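You operate a simulated robot arm through the tools that you are given. There is no shell and no other tool.

You are at the controls of a simulated robot arm. One attempt, no reset.

JOB
Tamp the open carrot tray level on the turn plate, then turn it a quarter.
Fine: use the tamper from the long drawer, put it back in and shut the drawer; spill nothing. Where these are worked on the way, their far stop is far enough and under half their travel is too little: long drawer.

It is judged by the outcome, as a careful person would: the job done as asked, and still so three seconds after it is handed in. It fails if anything else is knocked over, pushed out of place, dropped, spilled or broken.

ROBOT AND FRAMES
A 6-joint arm with a two-finger gripper, fixed in place. Base frame: the origin is at the foot of the arm, x ahead of it, y to its left, z up. Units: mm, rad, N and s.
Its first joint turns from -2.897 to 2.897 rad. Payload 2.45 kg.
The tool frame sits at the grasp point between the pads (the TCP): z along the fingers, y along the line on which they close. The tips reach 20 mm beyond it. Largest opening 140 mm; the body of the gripper starts 168 mm behind the TCP.
Orientation is that of the tool frame in the base frame, as a unit quaternion [w, x, y, z]. With the fingers straight down and closing along the base's y, the tool's x points along the base's -x, its y along +y and its z along -z.

CONTROLS
- The arm moves only by the tool step_arm. Its argument "deltas" is a list of rows, each a list of 7 numbers: the shift along the base's x, y, z in m, then the turn, a rotation vector about the base's x, y, z in rad, then the gripper command, from -1 (fully open) to 1 (shut), values between in proportion. In form: [[dx, dy, dz, ax, ay, az, hand], ...]. A call has 1 to 20 rows; each row is the pose to reach, as a shift and turn from the pose commanded when the call began. A row lasts 0.2 s, in which the tool goes at most 50 mm and 0.15 rad; a call with a longer step from one row to the next is refused whole, and so is a gripper value outside its range. A pose out of reach is approached as far as the arm can. The call stops where the force on the tool passes 80 N (or 10 N more than at its start, if that is more) or the arm is blocked; 0.2 s more then pass. Each finger travels about 45 mm/s and halts on what it meets, pressing with about 44 N; the grip force reading is that of the motor and also rises with nothing between the fingers. The clock runs only during rows and for 0.2 s after the last one: add rows that repeat a pose to give the fingers time. The reply holds the time, the measured pose of the TCP, the force on the tool along the base axes, the opening and the grip force, in the units named above and with some noise, with the torque about the TCP (base axes, N m) and any sound that the robot's microphone picked up, and new pictures: "views" is both (left out), scene, wrist or none.
- Cameras (640 x 400 px; columns grow to the right, rows downward): "scene" is fixed at [403.4, -659.8, 1566.7]; the picture's right is [0.85, -0.52, 0.00], its down [-0.35, -0.56, -0.75] and it looks along [0.39, 0.64, -0.66] (base axes); focal length 375 px, centre (320, 200). "wrist" rides on the gripper at [78, 11, -209] in the tool frame; the picture's right is [-0.14, 0.99, 0.00], its down [-0.92, -0.13, -0.37] and it looks along [-0.36, -0.05, 0.93] (tool axes); focal length 280 px, centre (320, 200).
- point_at(camera, pixels): there is no depth. For up to 12 entries [column, row, z] of the newest picture of that camera ("zoom" is the newest enlarged one), the place [x, y] in the base frame at which the ray of that pixel passes the height z, good to about 2 mm, but the place of the scene camera against the robot may be out by one fixed shift of up to 12 mm in any direction. No time passes.
- close_up(camera, box): a new picture of the part [left, top, right, bottom] of that camera's present view, enlarged. No time passes.
- sign_off(): hands the job in; it is judged then, once.

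Leave the gripper open and the arm clear of the work at the hand-in unless told otherwise.

The tools are called as name(argument=value, ...) on one line, values as JSON. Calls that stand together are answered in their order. step_arm: Moves the arm, as the interface text tells. Its arguments: {"type":"object","properties":{"deltas":{"type":"array","items":{"type":"array","items":{"type":"number"}}},"views":{"type":"string","enum":["both","scene","wrist","none"]}},"required":["deltas"]} The other tools are called the same way: point_at (camera, pixels) gives the place at which the rays of pixels pass given heights; close_up (camera, box) takes an enlarged picture of a part of a camera's view; sign_off () hands the job in.

At the start:

```text
t: 0.0
position: [872.1, -32.1, 1143.1]
tool_rot: [0.0, 0.001, 1.0, -0.001]
wrist_force: [-0.3, -1.5, -0.2]
moment: [0.0, -0.03, 0.02]
width: 139.8
gripper_force: 0.1
```

scene: 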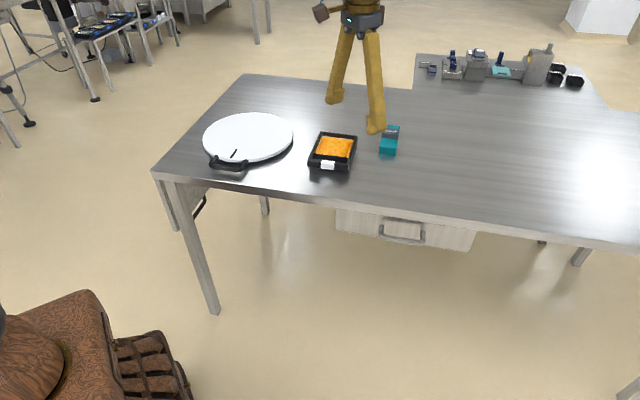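
wrist: 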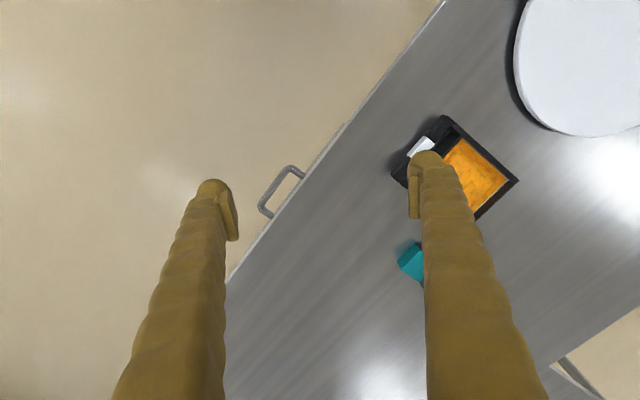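

I see a table with a white round turn plate (left, around 248,137), a black tray with carrots (333,150), a teal object (389,140), and a drawer under the table edge with a handle (402,231). I'll take close-ups first.

close_up(camera="scene", box=[180, 90, 420, 240])

close_up(camera="scene", box=[320, 180, 500, 280])

close_up(camera="wrist", box=[380, 100, 540, 300])

close_up(camera="scene", box=[400, 30, 600, 110])

```text
2.67 times, centred on (300, 165) of scene
```

zoom: 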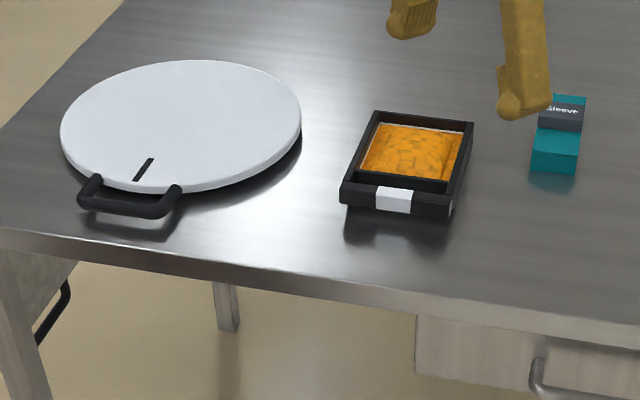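

```text
3.56 times, centred on (410, 230) of scene
```

zoom: 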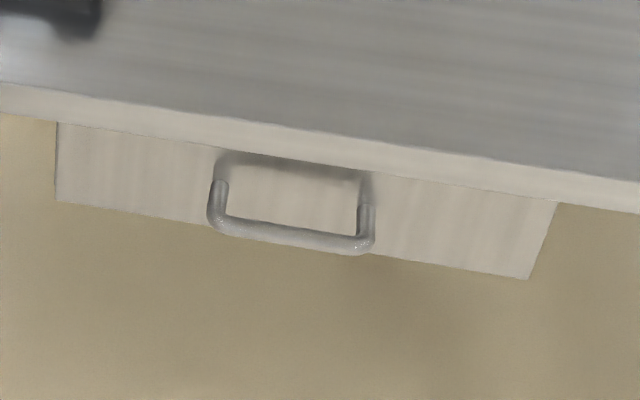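

```text
2.00 times, centred on (460, 200) of wrist
```

zoom: 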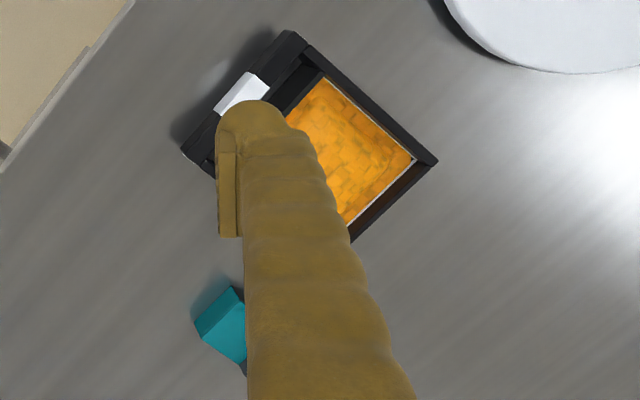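

```text
3.20 times, centred on (500, 70) of scene
```

zoom: 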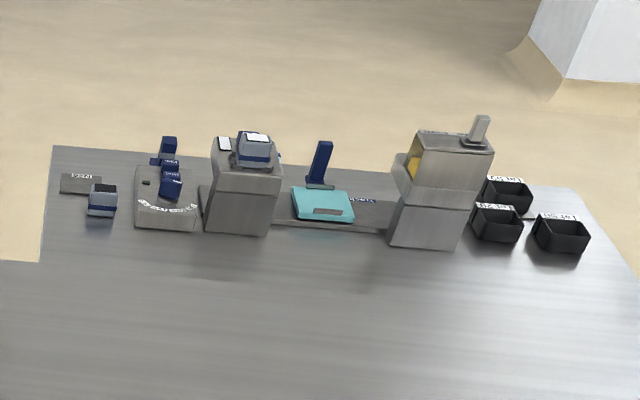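

Next I'll triangulate the table height by comparing the two cameras on the tray's white label (scene 328,166; wrist 421,147) and the drawer handle.

point_at(camera="scene", pixels=[[328, 166, 0], [328, 166, 400], [328, 166, 800], [402, 238, 0], [402, 238, 400], [402, 238, 800]])

point_at(camera="wrist", pixels=[[421, 147, 0], [421, 147, 400], [421, 147, 800], [275, 190, 0], [275, 190, 400], [275, 190, 800]])

```text
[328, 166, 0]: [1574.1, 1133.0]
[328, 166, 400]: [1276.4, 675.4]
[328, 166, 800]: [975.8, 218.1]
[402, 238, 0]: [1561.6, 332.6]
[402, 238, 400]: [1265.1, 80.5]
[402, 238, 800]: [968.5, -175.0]
```

```text
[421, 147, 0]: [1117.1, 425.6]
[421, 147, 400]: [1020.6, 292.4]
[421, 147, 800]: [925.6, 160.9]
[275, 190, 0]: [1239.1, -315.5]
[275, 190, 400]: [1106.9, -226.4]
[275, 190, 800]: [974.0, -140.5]
```

The label comes out near z≈877, the handle near z≈770, so the tabletop is roughly 850. I'll map the table edge and objects at these heights.

point_at(camera="wrist", pixels=[[440, 5, 850], [230, 280, 850], [300, 170, 770], [263, 210, 770], [516, 180, 870], [445, 118, 870], [393, 175, 870], [545, 120, 880], [400, 262, 850], [412, 243, 850], [520, 40, 880], [437, 127, 870]])

point_at(camera="scene", pixels=[[156, 171, 850], [640, 242, 850], [383, 230, 770], [423, 236, 770], [245, 75, 850], [312, 163, 850], [350, 170, 850], [204, 137, 880], [294, 130, 880], [250, 112, 880], [212, 165, 870], [242, 167, 870]])

```text
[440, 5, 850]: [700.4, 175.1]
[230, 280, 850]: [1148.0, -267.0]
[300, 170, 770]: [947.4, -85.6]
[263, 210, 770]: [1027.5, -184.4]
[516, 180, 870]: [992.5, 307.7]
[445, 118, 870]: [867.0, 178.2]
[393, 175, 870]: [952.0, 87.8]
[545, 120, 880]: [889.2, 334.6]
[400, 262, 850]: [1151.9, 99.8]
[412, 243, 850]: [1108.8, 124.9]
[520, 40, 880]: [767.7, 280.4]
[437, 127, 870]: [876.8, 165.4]
```

```text
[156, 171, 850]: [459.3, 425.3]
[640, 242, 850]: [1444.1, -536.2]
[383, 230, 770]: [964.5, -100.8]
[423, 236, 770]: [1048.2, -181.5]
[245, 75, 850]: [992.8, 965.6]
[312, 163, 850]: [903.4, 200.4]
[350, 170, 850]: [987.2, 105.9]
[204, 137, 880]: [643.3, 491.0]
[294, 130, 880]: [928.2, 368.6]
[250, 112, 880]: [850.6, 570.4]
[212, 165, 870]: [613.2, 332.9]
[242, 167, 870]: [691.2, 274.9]
```

The table edge runs at about 45° in the base frame. I see something else with a black handle under the left table side (≈200,205), so I'll look closer there and at the drawer fronts.

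close_up(camera="scene", box=[140, 160, 300, 260])

close_up(camera="scene", box=[190, 100, 310, 180])

close_up(camera="scene", box=[290, 110, 410, 190])

close_up(camera="wrist", box=[220, 80, 400, 300])

```text
4.00 times, centred on (220, 210) of scene
```

zoom: 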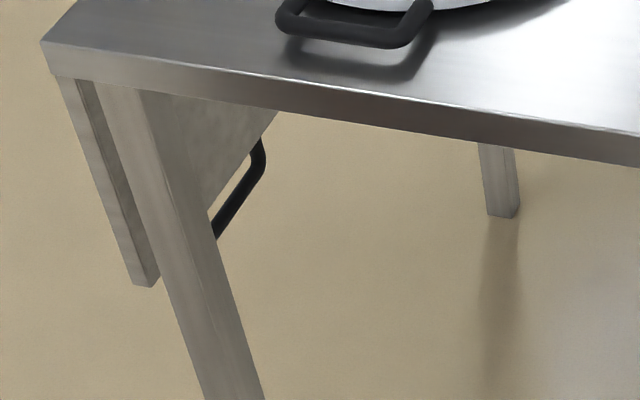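

```text
5.00 times, centred on (250, 140) of scene
```

zoom: 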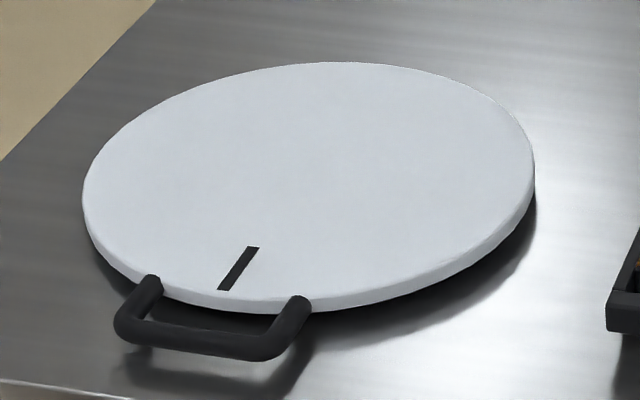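

```text
5.00 times, centred on (350, 150) of scene
```

zoom: 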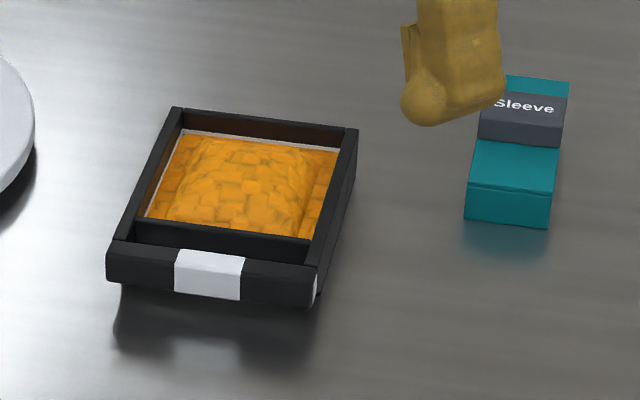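

```text
1.82 times, centred on (310, 190) of wrist
```

zoom: 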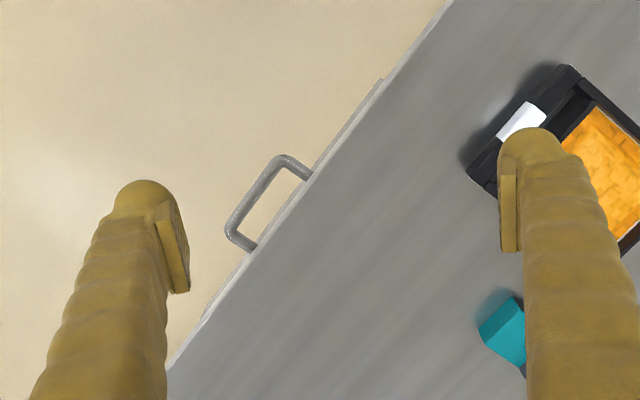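

The tray is black-framed, with carrots heaped in the middle and a white label on the front. The drawer front sits slightly proud of the table edge with a U-handle. I'll rotate the tool +0.8 rad about z, which aligns the camera with the table edge, and then look.

step_arm(deltas=[[-0.02, -0.02, 0, 0, 0, 0.14, -1], [-0.04, -0.04, 0, 0, 0, 0.28, -1], [-0.06, -0.06, 0, 0, 0, 0.42, -1], [-0.08, -0.08, 0, 0, 0, 0.56, -1], [-0.1, -0.1, 0, 0, 0, 0.7, -1], [-0.1, -0.1, 0, 0, 0, 0.7976, -1]])

```text
t: 1.4
position: [771.5, -133.1, 1143.3]
tool_rot: [0.001, -0.39, 0.921, -0.001]
wrist_force: [0.4, -0.2, 0.7]
moment: [-0.01, -0.01, 0.03]
width: 139.9
gripper_force: 0.1
```

scene: 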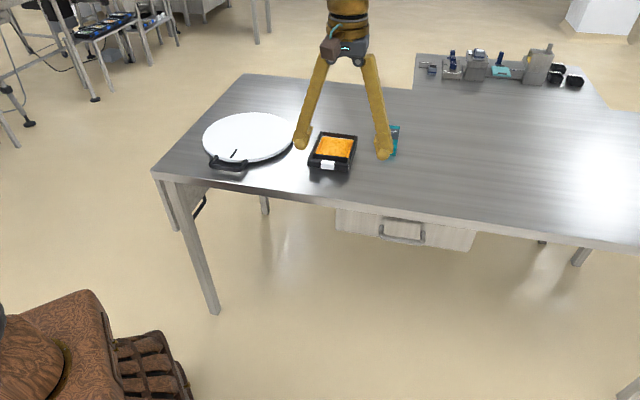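
wrist: 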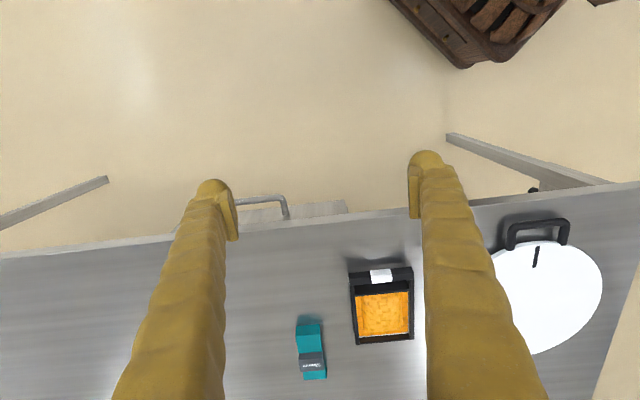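

This is a good overview: handle (265,200), tray with label (381,275), the teal Sleeve box (311,350), plate and handle (540,230). I'll triangulate again against the first wrist view.

point_at(camera="wrist", pixels=[[381, 275, 800], [381, 275, 900], [265, 199, 750], [265, 199, 800], [350, 270, 870], [411, 268, 870], [414, 339, 870], [358, 343, 870], [538, 250, 880], [512, 224, 870], [563, 222, 870]])

close_up(camera="wrist", box=[200, 170, 360, 270])

close_up(camera="wrist", box=[320, 240, 480, 360])

close_up(camera="wrist", box=[440, 120, 640, 360])

```text
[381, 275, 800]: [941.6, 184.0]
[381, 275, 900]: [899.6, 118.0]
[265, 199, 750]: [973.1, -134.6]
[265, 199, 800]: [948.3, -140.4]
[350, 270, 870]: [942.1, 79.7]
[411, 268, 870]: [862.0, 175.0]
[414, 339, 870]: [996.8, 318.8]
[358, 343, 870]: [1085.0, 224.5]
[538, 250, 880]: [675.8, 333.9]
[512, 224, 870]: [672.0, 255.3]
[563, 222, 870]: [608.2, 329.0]
```

```text
4.00 times, centred on (280, 220) of wrist
```

zoom: 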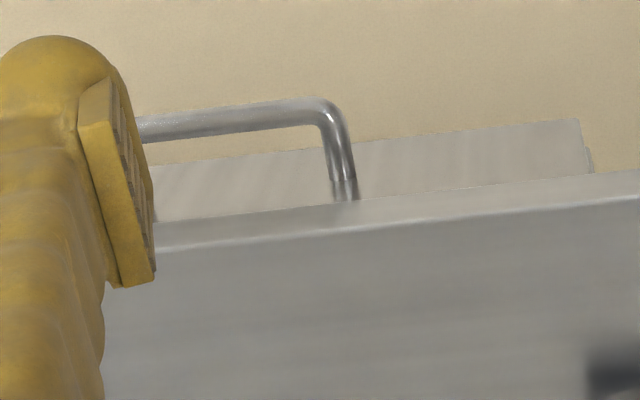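

```text
3.33 times, centred on (400, 300) of wrist
```

zoom: 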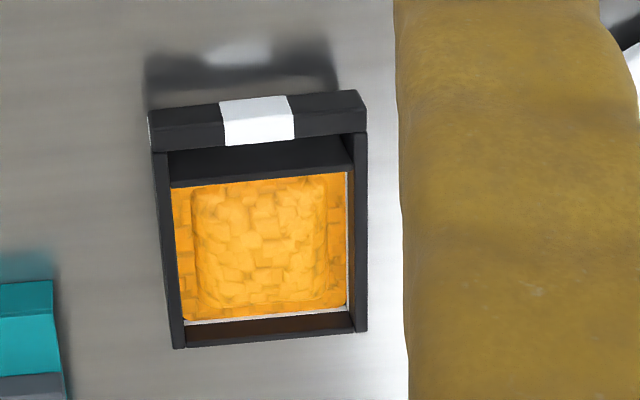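

```text
1.67 times, centred on (540, 240) of wrist
```

zoom: 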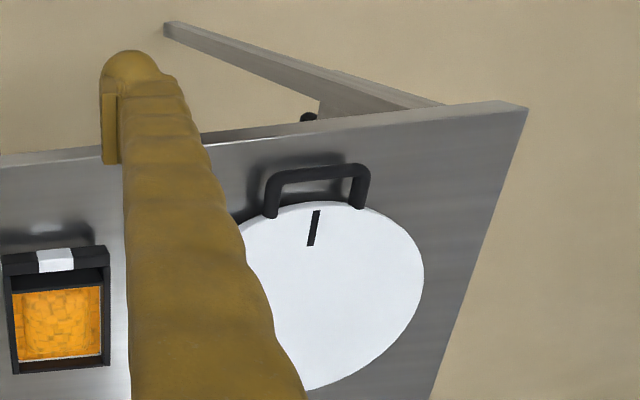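

I'll now bring the tool over the tray at z≈1040 for a closer view to measure it.

step_arm(deltas=[[0.017, 0.03, -0.01, 0, 0, 0, -1], [0.034, 0.06, -0.02, 0, 0, 0, -1], [0.051, 0.09, -0.03, 0, 0, 0, -1], [0.068, 0.12, -0.04, 0, 0, 0, -1], [0.085, 0.15, -0.05, 0, 0, 0, -1], [0.102, 0.18, -0.06, 0, 0, 0, -1], [0.119, 0.21, -0.07, 0, 0, 0, -1], [0.136, 0.24, -0.08, 0, 0, 0, -1], [0.153, 0.27, -0.09, 0, 0, 0, -1], [0.17, 0.3, -0.1, 0, 0, 0, -1]])

```text
t: 3.6
position: [940.6, 168.7, 1045.1]
tool_rot: [0.001, -0.388, 0.922, 0.0]
wrist_force: [-0.1, -0.3, -0.4]
moment: [0.01, -0.02, -0.01]
width: 140.1
gripper_force: 0.1
```

scene: 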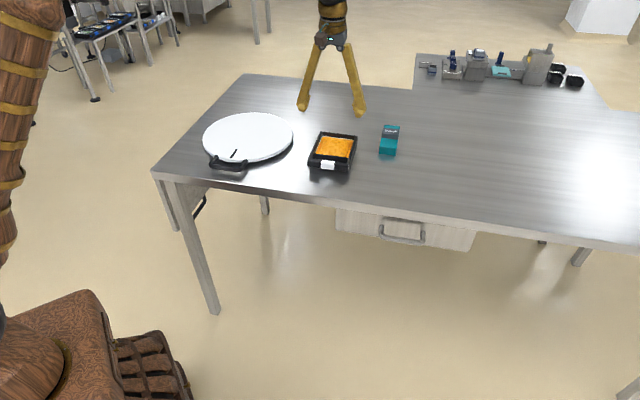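
wrist: 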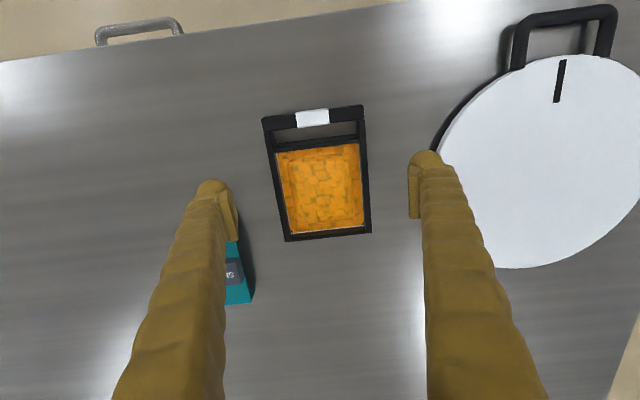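

close_up(camera="wrist", box=[240, 90, 400, 250])

point_at(camera="wrist", pixels=[[312, 117, 850], [312, 117, 880], [263, 120, 870], [361, 106, 870], [371, 233, 870], [286, 241, 870], [560, 81, 850], [560, 81, 880], [512, 40, 870], [612, 20, 870]])

close_up(camera="wrist", box=[430, 0, 640, 280])

```text
2.50 times, centred on (320, 170) of wrist
```

zoom: 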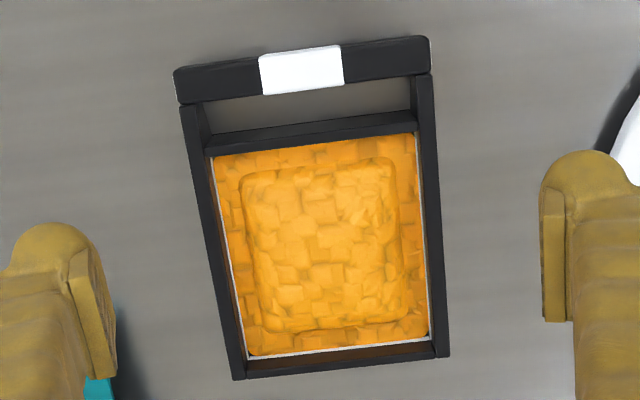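

```text
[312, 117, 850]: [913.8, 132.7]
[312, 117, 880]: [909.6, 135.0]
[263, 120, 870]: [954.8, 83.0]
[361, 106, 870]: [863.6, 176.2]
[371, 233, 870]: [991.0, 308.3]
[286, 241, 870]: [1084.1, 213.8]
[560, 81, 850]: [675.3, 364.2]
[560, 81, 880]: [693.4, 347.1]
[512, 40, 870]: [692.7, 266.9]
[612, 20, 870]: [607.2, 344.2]
```

```text
1.43 times, centred on (535, 140) of wrist
```

zoom: 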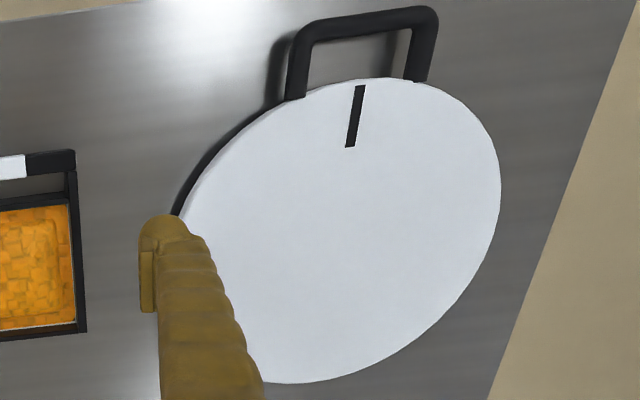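

The tray has a front handle bar with a gap behind it, where the table is visible. The tray is about 130 mm wide and 180 mm long, yaw matches the tool, and the label top is at z≈875. I'll test reach over the compartment centre (≈986,208) at a safe height of 960.

step_arm(deltas=[[0.015, 0.013, -0.02, 0, 0, 0, -1], [0.03, 0.026, -0.04, 0, 0, 0, -1], [0.0454, 0.0393, -0.065, 0, 0, 0, -1], [0.0454, 0.0393, -0.085, 0, 0, 0, -1]])

```text
t: 4.6
position: [987.8, 208.3, 958.3]
tool_rot: [0.0, -0.387, 0.922, 0.0]
wrist_force: [0.5, 0.4, -0.2]
moment: [0.0, 0.05, -0.02]
width: 140.2
gripper_force: 0.1
```

scene: 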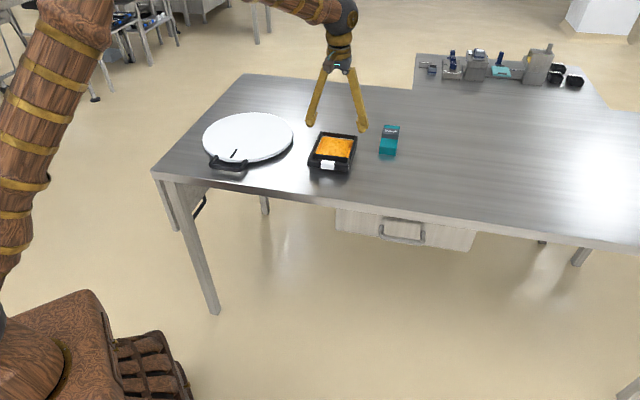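
wrist: 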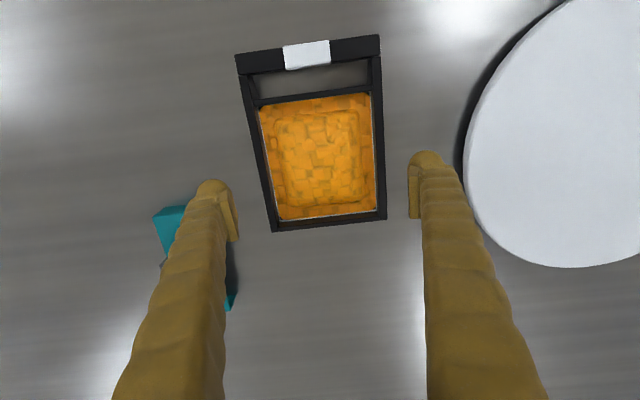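

Reach is fine there. Now I'll measure the tray precisely from this closer view.

close_up(camera="wrist", box=[220, 20, 420, 245])

point_at(camera="wrist", pixels=[[236, 56, 870], [379, 36, 870], [386, 216, 870], [273, 232, 870], [307, 54, 875], [236, 56, 850], [379, 36, 850], [386, 216, 850], [273, 232, 850], [307, 54, 850]])

```text
1.78 times, centred on (320, 132) of wrist
```

zoom: 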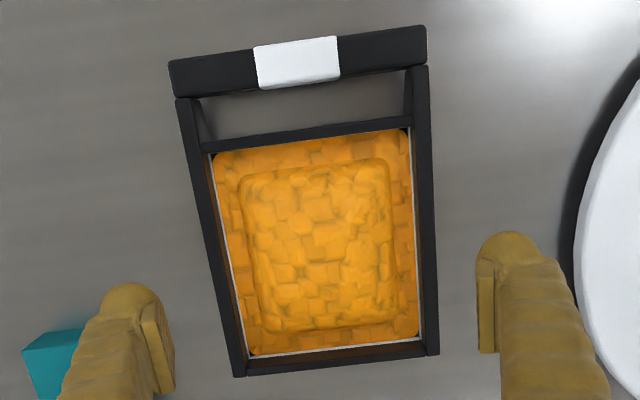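

```text
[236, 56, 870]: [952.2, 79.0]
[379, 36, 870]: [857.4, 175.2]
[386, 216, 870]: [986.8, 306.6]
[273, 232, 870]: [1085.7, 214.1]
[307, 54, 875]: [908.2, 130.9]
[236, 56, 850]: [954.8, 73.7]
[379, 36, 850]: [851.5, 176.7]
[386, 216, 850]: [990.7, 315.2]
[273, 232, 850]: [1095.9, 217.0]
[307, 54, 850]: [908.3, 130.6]
```

point_at(camera="wrist", pixels=[[313, 98, 870], [331, 223, 870], [323, 159, 870], [308, 68, 870], [305, 41, 870], [311, 90, 870]])

```text
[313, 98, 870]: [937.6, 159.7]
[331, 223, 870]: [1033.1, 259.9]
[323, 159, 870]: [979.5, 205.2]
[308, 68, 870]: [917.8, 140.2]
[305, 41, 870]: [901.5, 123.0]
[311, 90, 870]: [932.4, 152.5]
```

The tool is already close to the tray's compartment centre. I'll lower to z≈908 (tips ≈888, just above the tray's top) and compare the finger pads with the tray sides.

step_arm(deltas=[[-0.0045, -0.0015, -0.02, 0, 0, 0, -1], [-0.0045, -0.0015, -0.04, 0, 0, 0, -1], [-0.0045, -0.0015, -0.05, 0, 0, 0, -1], [-0.0045, -0.0015, -0.05, 0, 0, 0, -1]])

close_up(camera="wrist", box=[180, 20, 460, 260])

close_up(camera="scene", box=[280, 90, 420, 190])

```text
t: 5.6
position: [983.4, 205.5, 908.3]
tool_rot: [0.0, -0.389, 0.921, 0.0]
wrist_force: [-0.4, -0.2, 0.0]
moment: [0.01, 0.01, 0.03]
width: 140.0
gripper_force: 0.0
```

scene: 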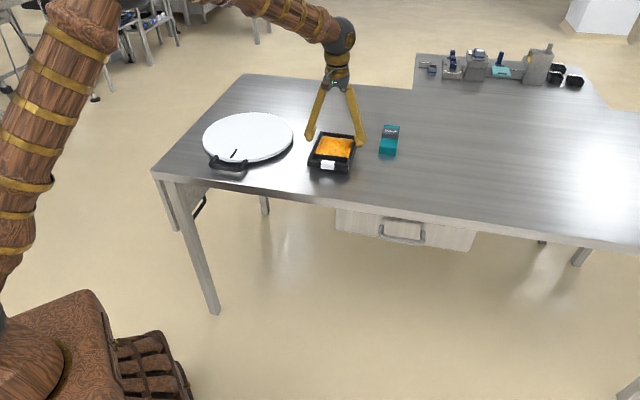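
wrist: 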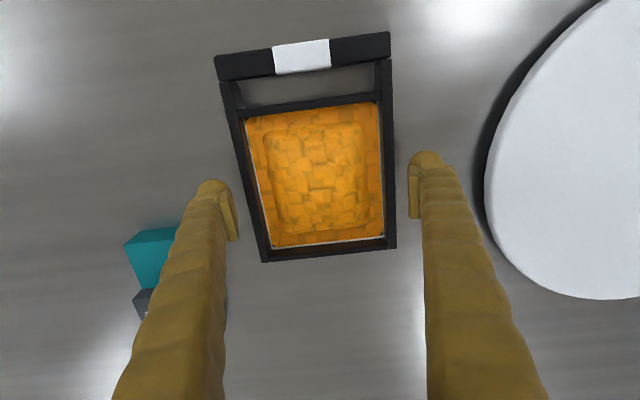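

```text
1.67 times, centred on (320, 140) of wrist
```

zoom: 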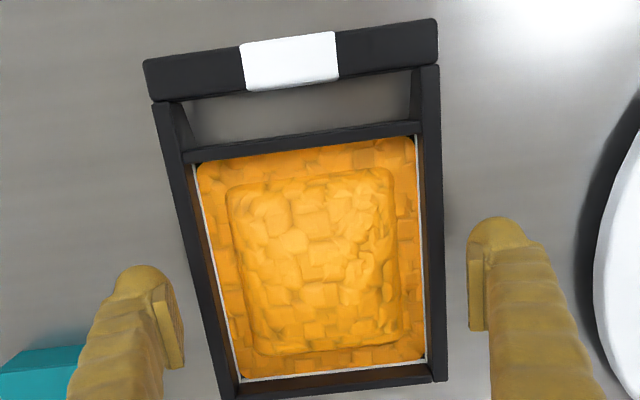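

```text
4.00 times, centred on (350, 140) of scene
```

zoom: 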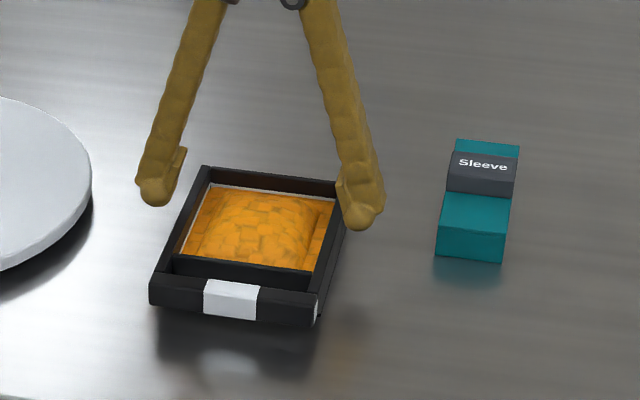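

The tray is about 130 mm wide at its top and sits centred between the pads with roughly 5 mm each side. I'll descend carefully to 885 and check for contact.

step_arm(deltas=[[0, 0, -0.008, 0, 0, 0, -1], [0, 0, -0.016, 0, 0, 0, -1], [0, 0, -0.023, 0, 0, 0, -1], [0, 0, -0.023, 0, 0, 0, -1]])

close_up(camera="wrist", box=[180, 20, 460, 270])

close_up(camera="scene", box=[290, 110, 390, 185])

```text
t: 6.6
position: [982.2, 205.1, 886.0]
tool_rot: [0.0, -0.389, 0.921, 0.0]
wrist_force: [0.5, -0.3, 0.1]
moment: [0.0, -0.01, 0.01]
width: 140.1
gripper_force: 0.1
```

scene: 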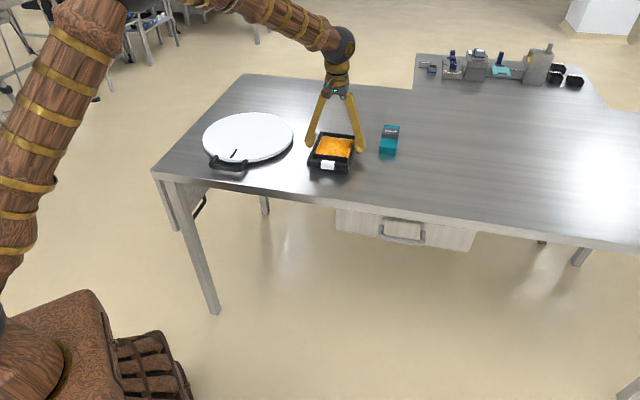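
wrist: 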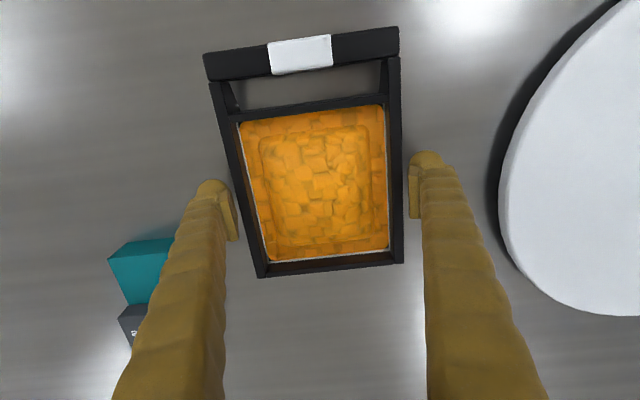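

```text
1.60 times, centred on (320, 145) of wrist
```

zoom: 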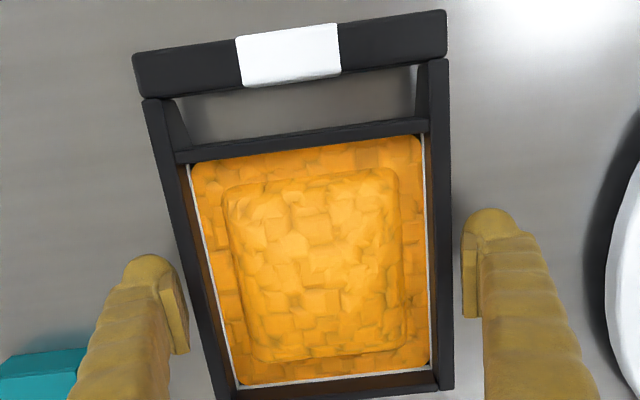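

```text
5.33 times, centred on (340, 148) of scene
```

zoom: 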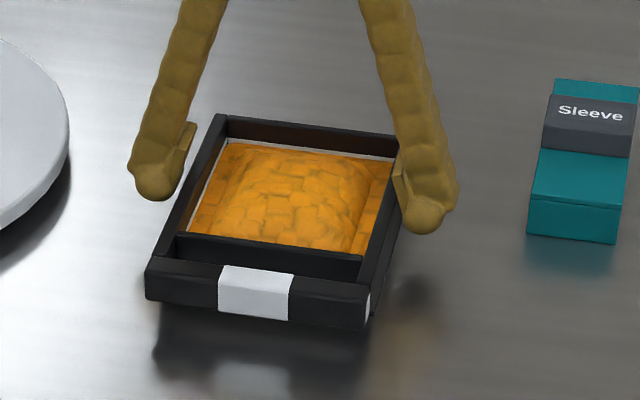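

Pads straddle the tray cleanly with no contact. I'll continue down in small steps to z≈866.

step_arm(deltas=[[0, 0, -0.005, 0, 0, 0, -1], [0, 0, -0.01, 0, 0, 0, -1], [0, 0, -0.015, 0, 0, 0, -1], [0, 0, -0.02, 0, 0, 0, -1]])

close_up(camera="wrist", box=[180, 20, 460, 270])

close_up(camera="scene", box=[290, 110, 390, 185])

```text
t: 7.6
position: [983.2, 206.6, 869.2]
tool_rot: [0.002, -0.388, 0.922, 0.0]
wrist_force: [-0.7, 2.7, 59.5]
moment: [0.03, 0.14, -1.01]
width: 140.5
gripper_force: 0.5
```

scene: 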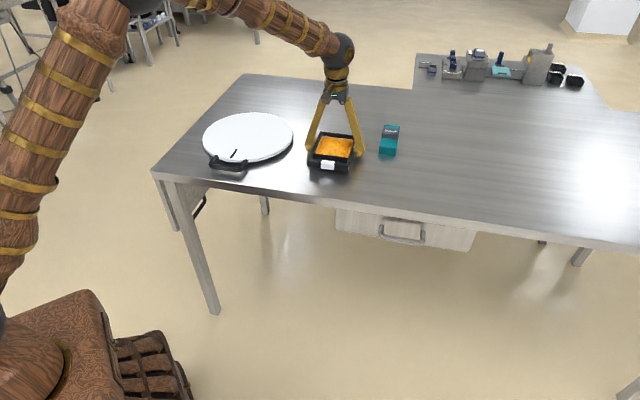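
wrist: 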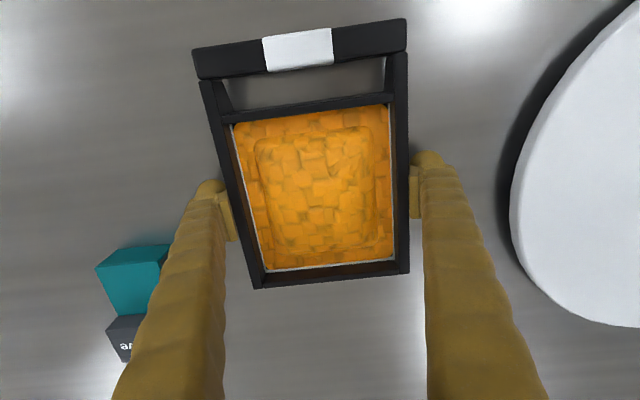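

```text
1.60 times, centred on (320, 145) of wrist
```

zoom: 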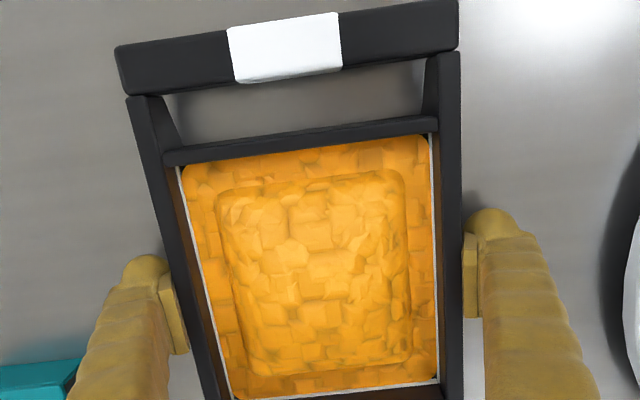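

```text
5.33 times, centred on (340, 148) of scene
```

zoom: 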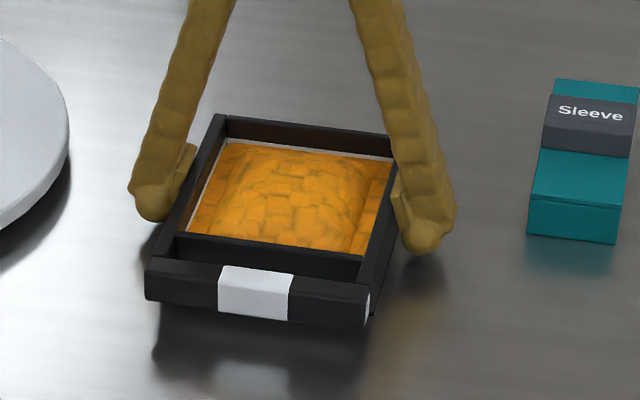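

Force of 59 N upward at z≈869: the tips are on the table, so the tabletop is at z≈849. I'll back off 6 mm and check the force clears.

step_arm(deltas=[[0, 0, 0.003, 0, 0, 0, -1], [0, 0, 0.0065, 0, 0, 0, -1], [0, 0, 0.0065, 0, 0, 0, -1]])

close_up(camera="wrist", box=[180, 20, 460, 300])

```text
t: 8.4
position: [980.8, 204.7, 870.0]
tool_rot: [-0.002, -0.388, 0.922, 0.0]
wrist_force: [1.0, -0.2, 0.1]
moment: [-0.03, -0.23, 0.05]
width: 140.7
gripper_force: 0.1
```

scene: 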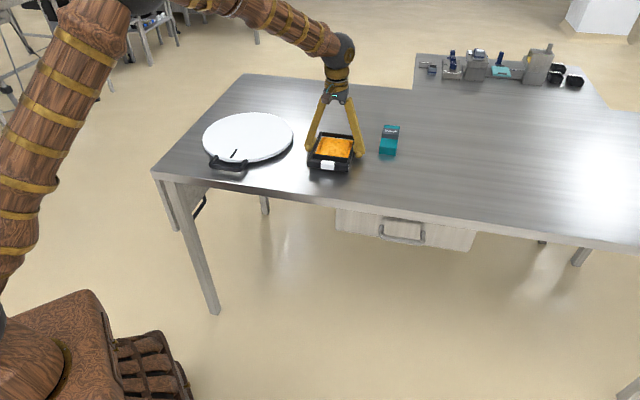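
wrist: 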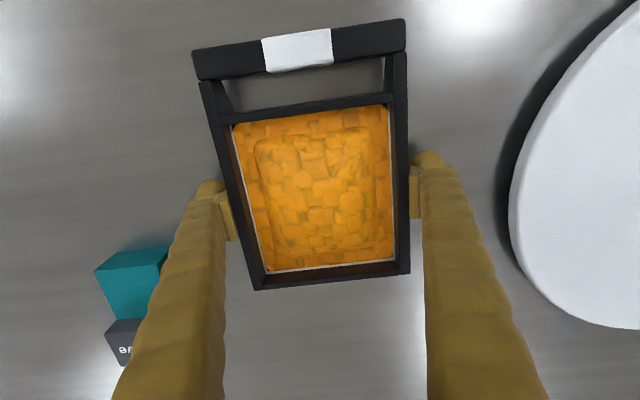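

```text
1.43 times, centred on (320, 160) of wrist
```

zoom: 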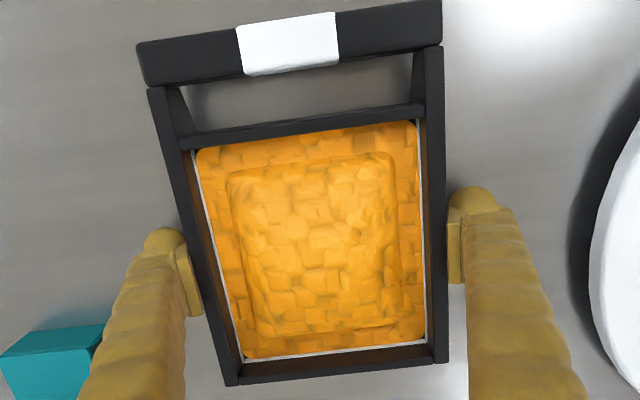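

The force has cleared at z=870 with the tips just off the table. I'll raise 1.5 mm and close the fingers on the tray sides, aiming for a width well below 128 mm so they press.

step_arm(deltas=[[0, 0, 0.0015, 0, 0, 0, -1], [0, 0, 0.0015, 0, 0, 0, -0.8], [0, 0, 0.0015, 0, 0, 0, -0.5], [0, 0, 0.0015, 0, 0, 0, -0.5], [0, 0, 0.0015, 0, 0, 0, -0.5], [0, 0, 0.0015, 0, 0, 0, -0.5]])

close_up(camera="wrist", box=[180, 20, 460, 300])

```text
t: 9.8
position: [982.6, 205.6, 873.6]
tool_rot: [0.0, -0.388, 0.922, 0.0]
wrist_force: [0.5, 0.0, 0.4]
moment: [0.01, 0.0, 0.0]
width: 139.8
gripper_force: 44.4
```

scene: 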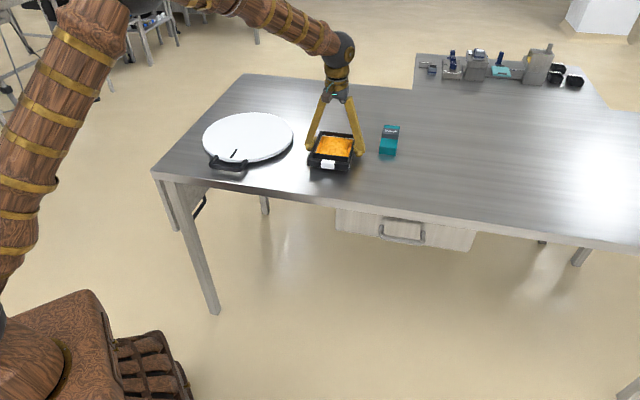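
wrist: 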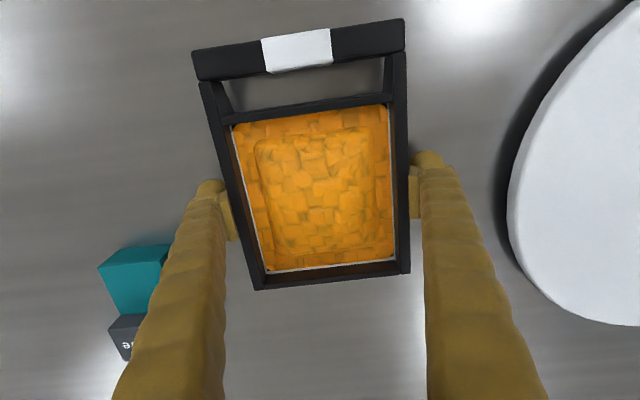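

```text
1.43 times, centred on (320, 160) of wrist
```

zoom: 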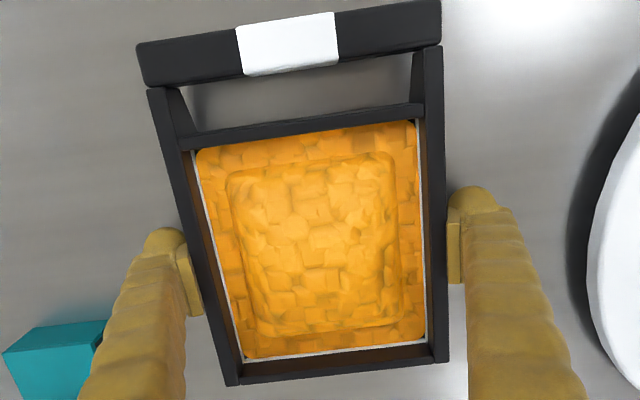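

Width stays at 139.8 with 44 N, so the fingers are pressing on the tray: it just fits at the gripped height. I'll test-lift by a few mm.

step_arm(deltas=[[0, 0, 0.002, 0, 0, 0, -0.5], [0, 0, 0.004, 0, 0, 0, -0.5], [0, 0, 0.006, 0, 0, 0, -0.5], [0, 0, 0.008, 0, 0, 0, -0.5], [0, 0, 0.01, 0, 0, 0, -0.5], [0, 0, 0.01, 0, 0, 0, -0.5]])

close_up(camera="scene", box=[290, 110, 390, 185])

close_up(camera="wrist", box=[180, 20, 460, 300])

```text
t: 11.2
position: [982.9, 205.5, 881.7]
tool_rot: [0.0, -0.389, 0.921, 0.001]
wrist_force: [-0.1, 0.2, -2.1]
moment: [0.01, 0.0, 0.02]
width: 139.7
gripper_force: 43.7
```

scene: 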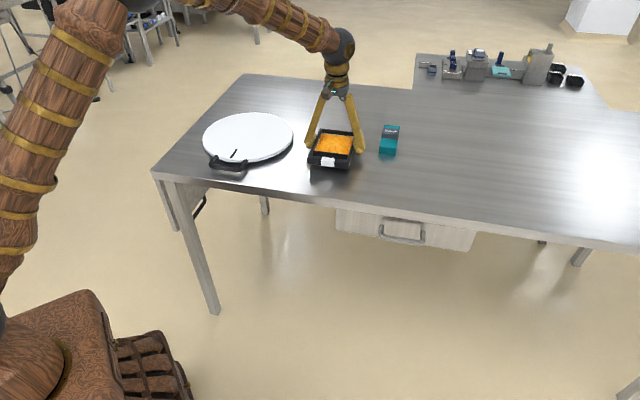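
wrist: 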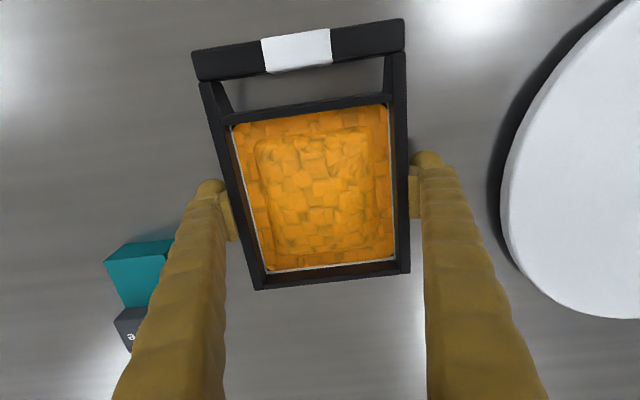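

```text
5.33 times, centred on (340, 148) of scene
```

zoom: 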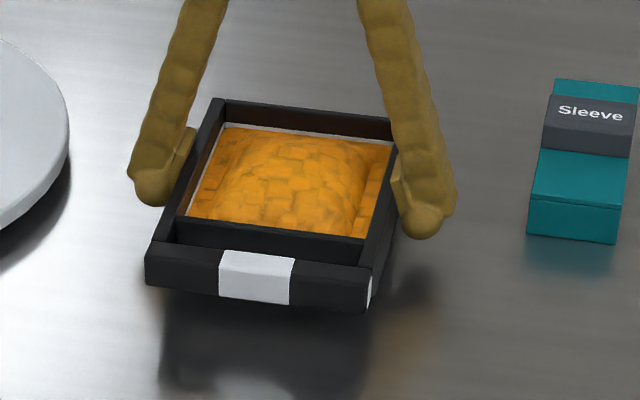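

```text
1.43 times, centred on (320, 160) of wrist
```

zoom: 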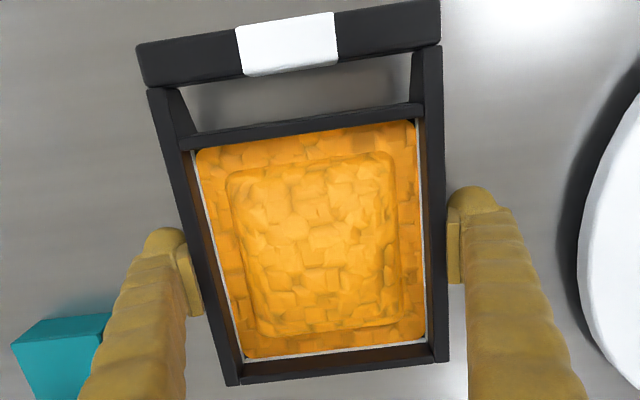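

The tray lifted cleanly (≈2 N weight) and stays level. I'll raise it smoothly by another 120 mm, then measure the plate.

step_arm(deltas=[[0, 0, 0.01, 0, 0, 0, -0.5], [0, 0, 0.025, 0, 0, 0, -0.5], [0, 0, 0.04, 0, 0, 0, -0.5], [0, 0, 0.055, 0, 0, 0, -0.5], [0, 0, 0.07, 0, 0, 0, -0.5], [0, 0, 0.085, 0, 0, 0, -0.5], [0, 0, 0.1, 0, 0, 0, -0.5], [0, 0, 0.112, 0, 0, 0, -0.5], [0, 0, 0.12, 0, 0, 0, -0.5], [0, 0, 0.12, 0, 0, 0, -0.5]])

close_up(camera="wrist", box=[400, 0, 640, 290])

```text
t: 13.4
position: [982.7, 205.6, 1002.4]
tool_rot: [0.0, -0.388, 0.922, 0.0]
wrist_force: [-0.2, 0.4, -1.9]
moment: [0.04, -0.03, -0.01]
width: 139.6
gripper_force: 43.5
```

scene: 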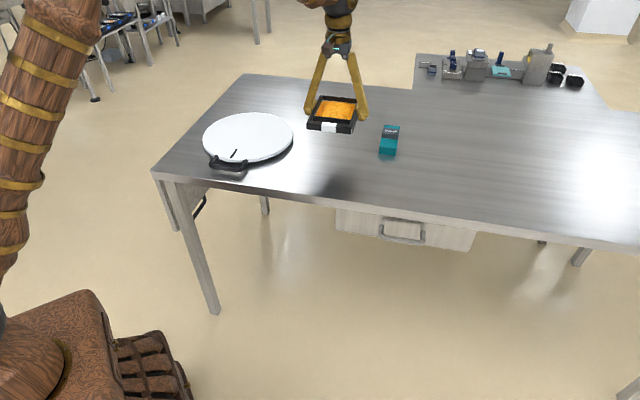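
wrist: 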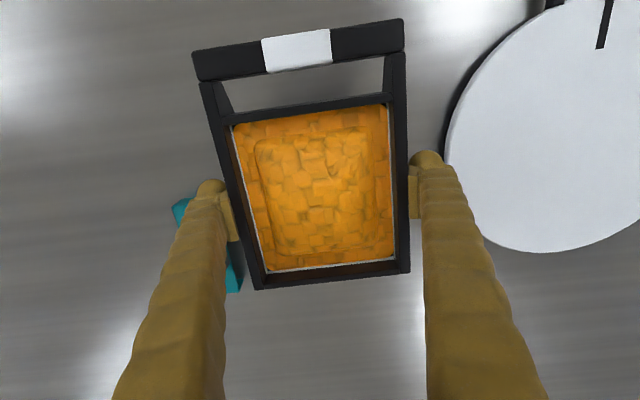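

```text
1.38 times, centred on (520, 145) of wrist
```

zoom: 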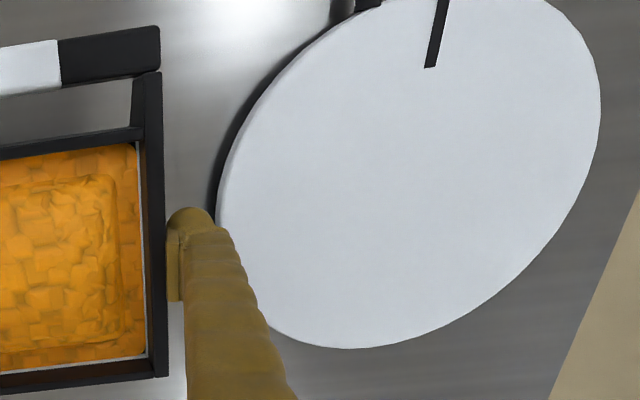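

The plate is partly out of view. I'll move back along −n by 90 mm and up 60 mm so that the whole plate and its handle are visible.

step_arm(deltas=[[-0.008, -0.008, 0.006, 0, 0, 0, -0.5], [-0.02, -0.02, 0.016, 0, 0, 0, -0.5], [-0.032, -0.032, 0.03, 0, 0, 0, -0.5], [-0.044, -0.044, 0.042, 0, 0, 0, -0.5], [-0.056, -0.056, 0.054, 0, 0, 0, -0.5], [-0.064, -0.063, 0.06, 0, 0, 0, -0.5], [-0.064, -0.063, 0.06, 0, 0, 0, -0.5]])

close_up(camera="wrist", box=[400, 0, 640, 320])

```text
t: 15.0
position: [918.1, 143.6, 1062.2]
tool_rot: [0.0, -0.389, 0.921, 0.0]
wrist_force: [0.3, 0.5, -2.5]
moment: [0.03, -0.04, 0.01]
width: 139.3
gripper_force: 44.1
```

scene: 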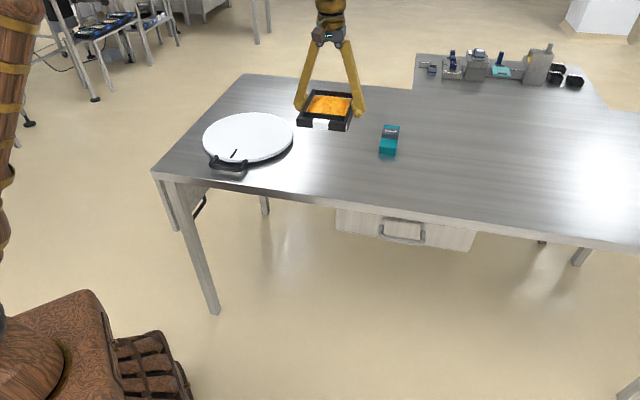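
wrist: 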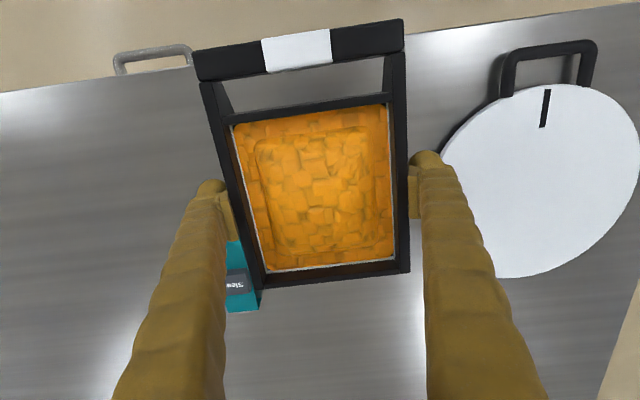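

```text
1.25 times, centred on (520, 160) of wrist
```

zoom: 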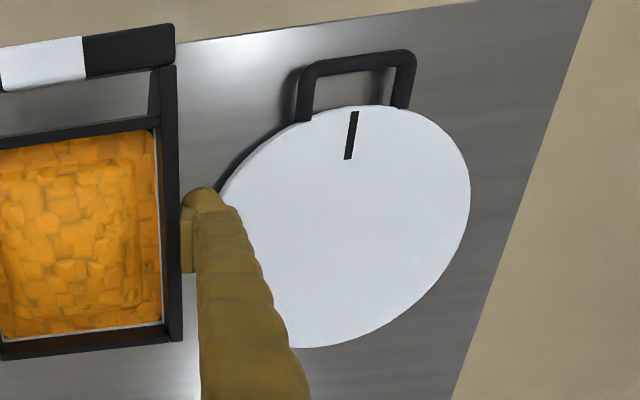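

point_at(camera="wrist", pixels=[[639, 156, 880], [548, 84, 880], [616, 104, 880], [628, 208, 880], [584, 256, 880], [522, 277, 880], [444, 152, 880], [480, 107, 880], [545, 108, 880], [545, 108, 850], [547, 90, 880], [543, 127, 880]])

point_at(camera="scene", pixels=[[233.8, 153.6, 880], [233.8, 153.6, 850], [204, 137, 880], [294, 132, 880], [250, 112, 880], [238, 162, 880], [275, 119, 880], [217, 122, 880], [278, 151, 880], [212, 150, 880]])

```text
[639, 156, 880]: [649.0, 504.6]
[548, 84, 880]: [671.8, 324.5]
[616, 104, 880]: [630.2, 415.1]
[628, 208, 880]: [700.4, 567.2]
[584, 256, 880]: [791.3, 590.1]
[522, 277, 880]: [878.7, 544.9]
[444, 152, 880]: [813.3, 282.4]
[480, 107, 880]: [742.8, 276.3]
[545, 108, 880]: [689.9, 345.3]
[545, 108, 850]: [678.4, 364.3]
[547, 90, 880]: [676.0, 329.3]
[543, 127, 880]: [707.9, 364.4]
```

```text
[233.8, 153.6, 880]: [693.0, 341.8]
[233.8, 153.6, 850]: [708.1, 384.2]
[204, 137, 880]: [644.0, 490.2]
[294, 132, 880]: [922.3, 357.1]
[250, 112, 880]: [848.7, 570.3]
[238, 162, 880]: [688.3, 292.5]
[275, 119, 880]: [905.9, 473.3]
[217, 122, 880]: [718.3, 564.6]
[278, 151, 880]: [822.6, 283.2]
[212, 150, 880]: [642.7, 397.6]
```

The plate circle fit gives a centre near (781,432), radius about 152, top near z≈880. I'll carry the tray smoothly to (790,440) at z≈1000, keeping the yaw so the tray bar faces the plate handle.

step_arm(deltas=[[-0.004, 0.01, -0.002, 0, 0, 0, -0.5], [-0.012, 0.028, -0.006, 0, 0, 0, -0.5], [-0.023, 0.053, -0.011, 0, 0, 0, -0.5], [-0.035, 0.081, -0.017, 0, 0, 0, -0.5], [-0.047, 0.109, -0.023, 0, 0, 0, -0.5], [-0.06, 0.138, -0.028, 0, 0, 0, -0.5], [-0.073, 0.168, -0.034, 0, 0, 0, -0.5], [-0.085, 0.196, -0.04, 0, 0, 0, -0.5], [-0.097, 0.224, -0.045, 0, 0, 0, -0.5], [-0.109, 0.252, -0.051, 0, 0, 0, -0.5], [-0.119, 0.276, -0.056, 0, 0, 0, -0.5], [-0.126, 0.291, -0.059, 0, 0, 0, -0.5], [-0.1285, 0.297, -0.06, 0, 0, 0, -0.5], [-0.1285, 0.297, -0.06, 0, 0, 0, -0.5]])

close_up(camera="scene", box=[180, 70, 340, 190])

```text
t: 18.0
position: [792.3, 439.1, 1002.7]
tool_rot: [0.0, -0.388, 0.922, 0.0]
wrist_force: [-0.7, 0.3, -2.4]
moment: [0.05, -0.01, 0.01]
width: 138.9
gripper_force: 43.7
```

scene: 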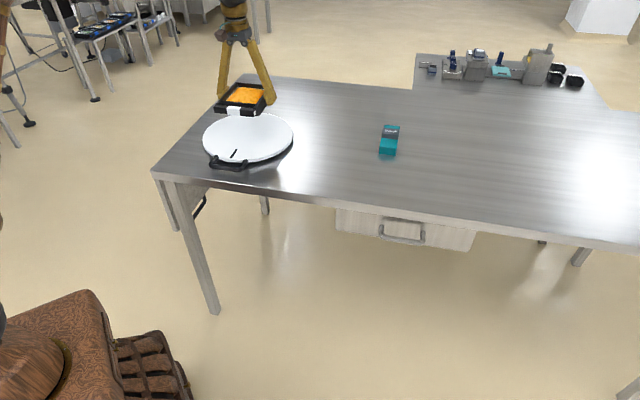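
wrist: 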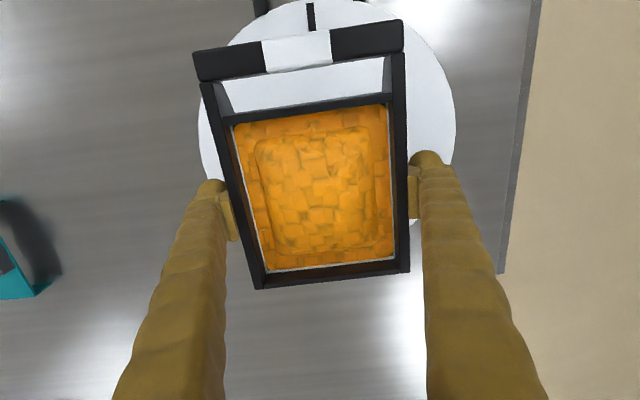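

```text
3.33 times, centred on (260, 130) of scene
```

zoom: 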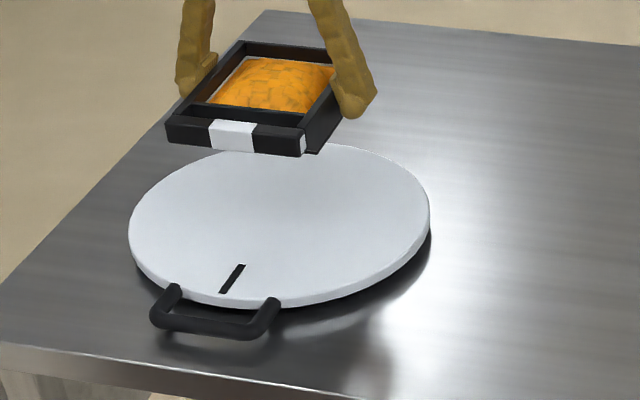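

The tray is over the plate, still held level. I'll check the plate edges left and right of the tray for centring.

point_at(camera="wrist", pixels=[[198, 130, 880], [456, 112, 880], [226, 46, 880], [430, 46, 880], [204, 165, 880], [412, 226, 880], [452, 145, 880], [311, 17, 880]])

close_up(camera="wrist", box=[170, 0, 490, 240])

```text
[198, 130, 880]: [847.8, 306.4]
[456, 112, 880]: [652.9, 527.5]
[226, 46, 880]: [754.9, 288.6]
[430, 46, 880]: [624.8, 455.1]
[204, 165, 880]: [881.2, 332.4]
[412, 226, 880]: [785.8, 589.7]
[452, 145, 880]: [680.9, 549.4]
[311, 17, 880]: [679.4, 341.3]
```

```text
1.67 times, centred on (330, 120) of wrist
```

zoom: 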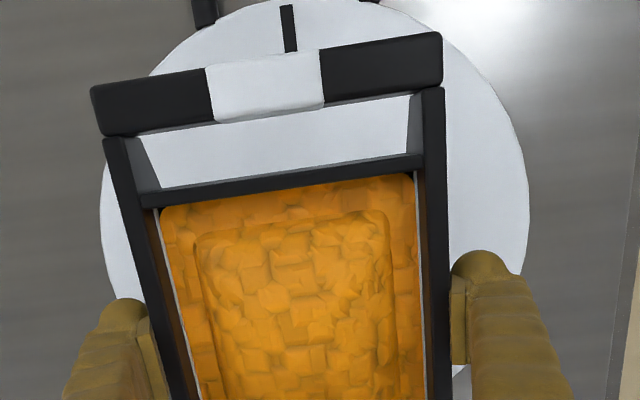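

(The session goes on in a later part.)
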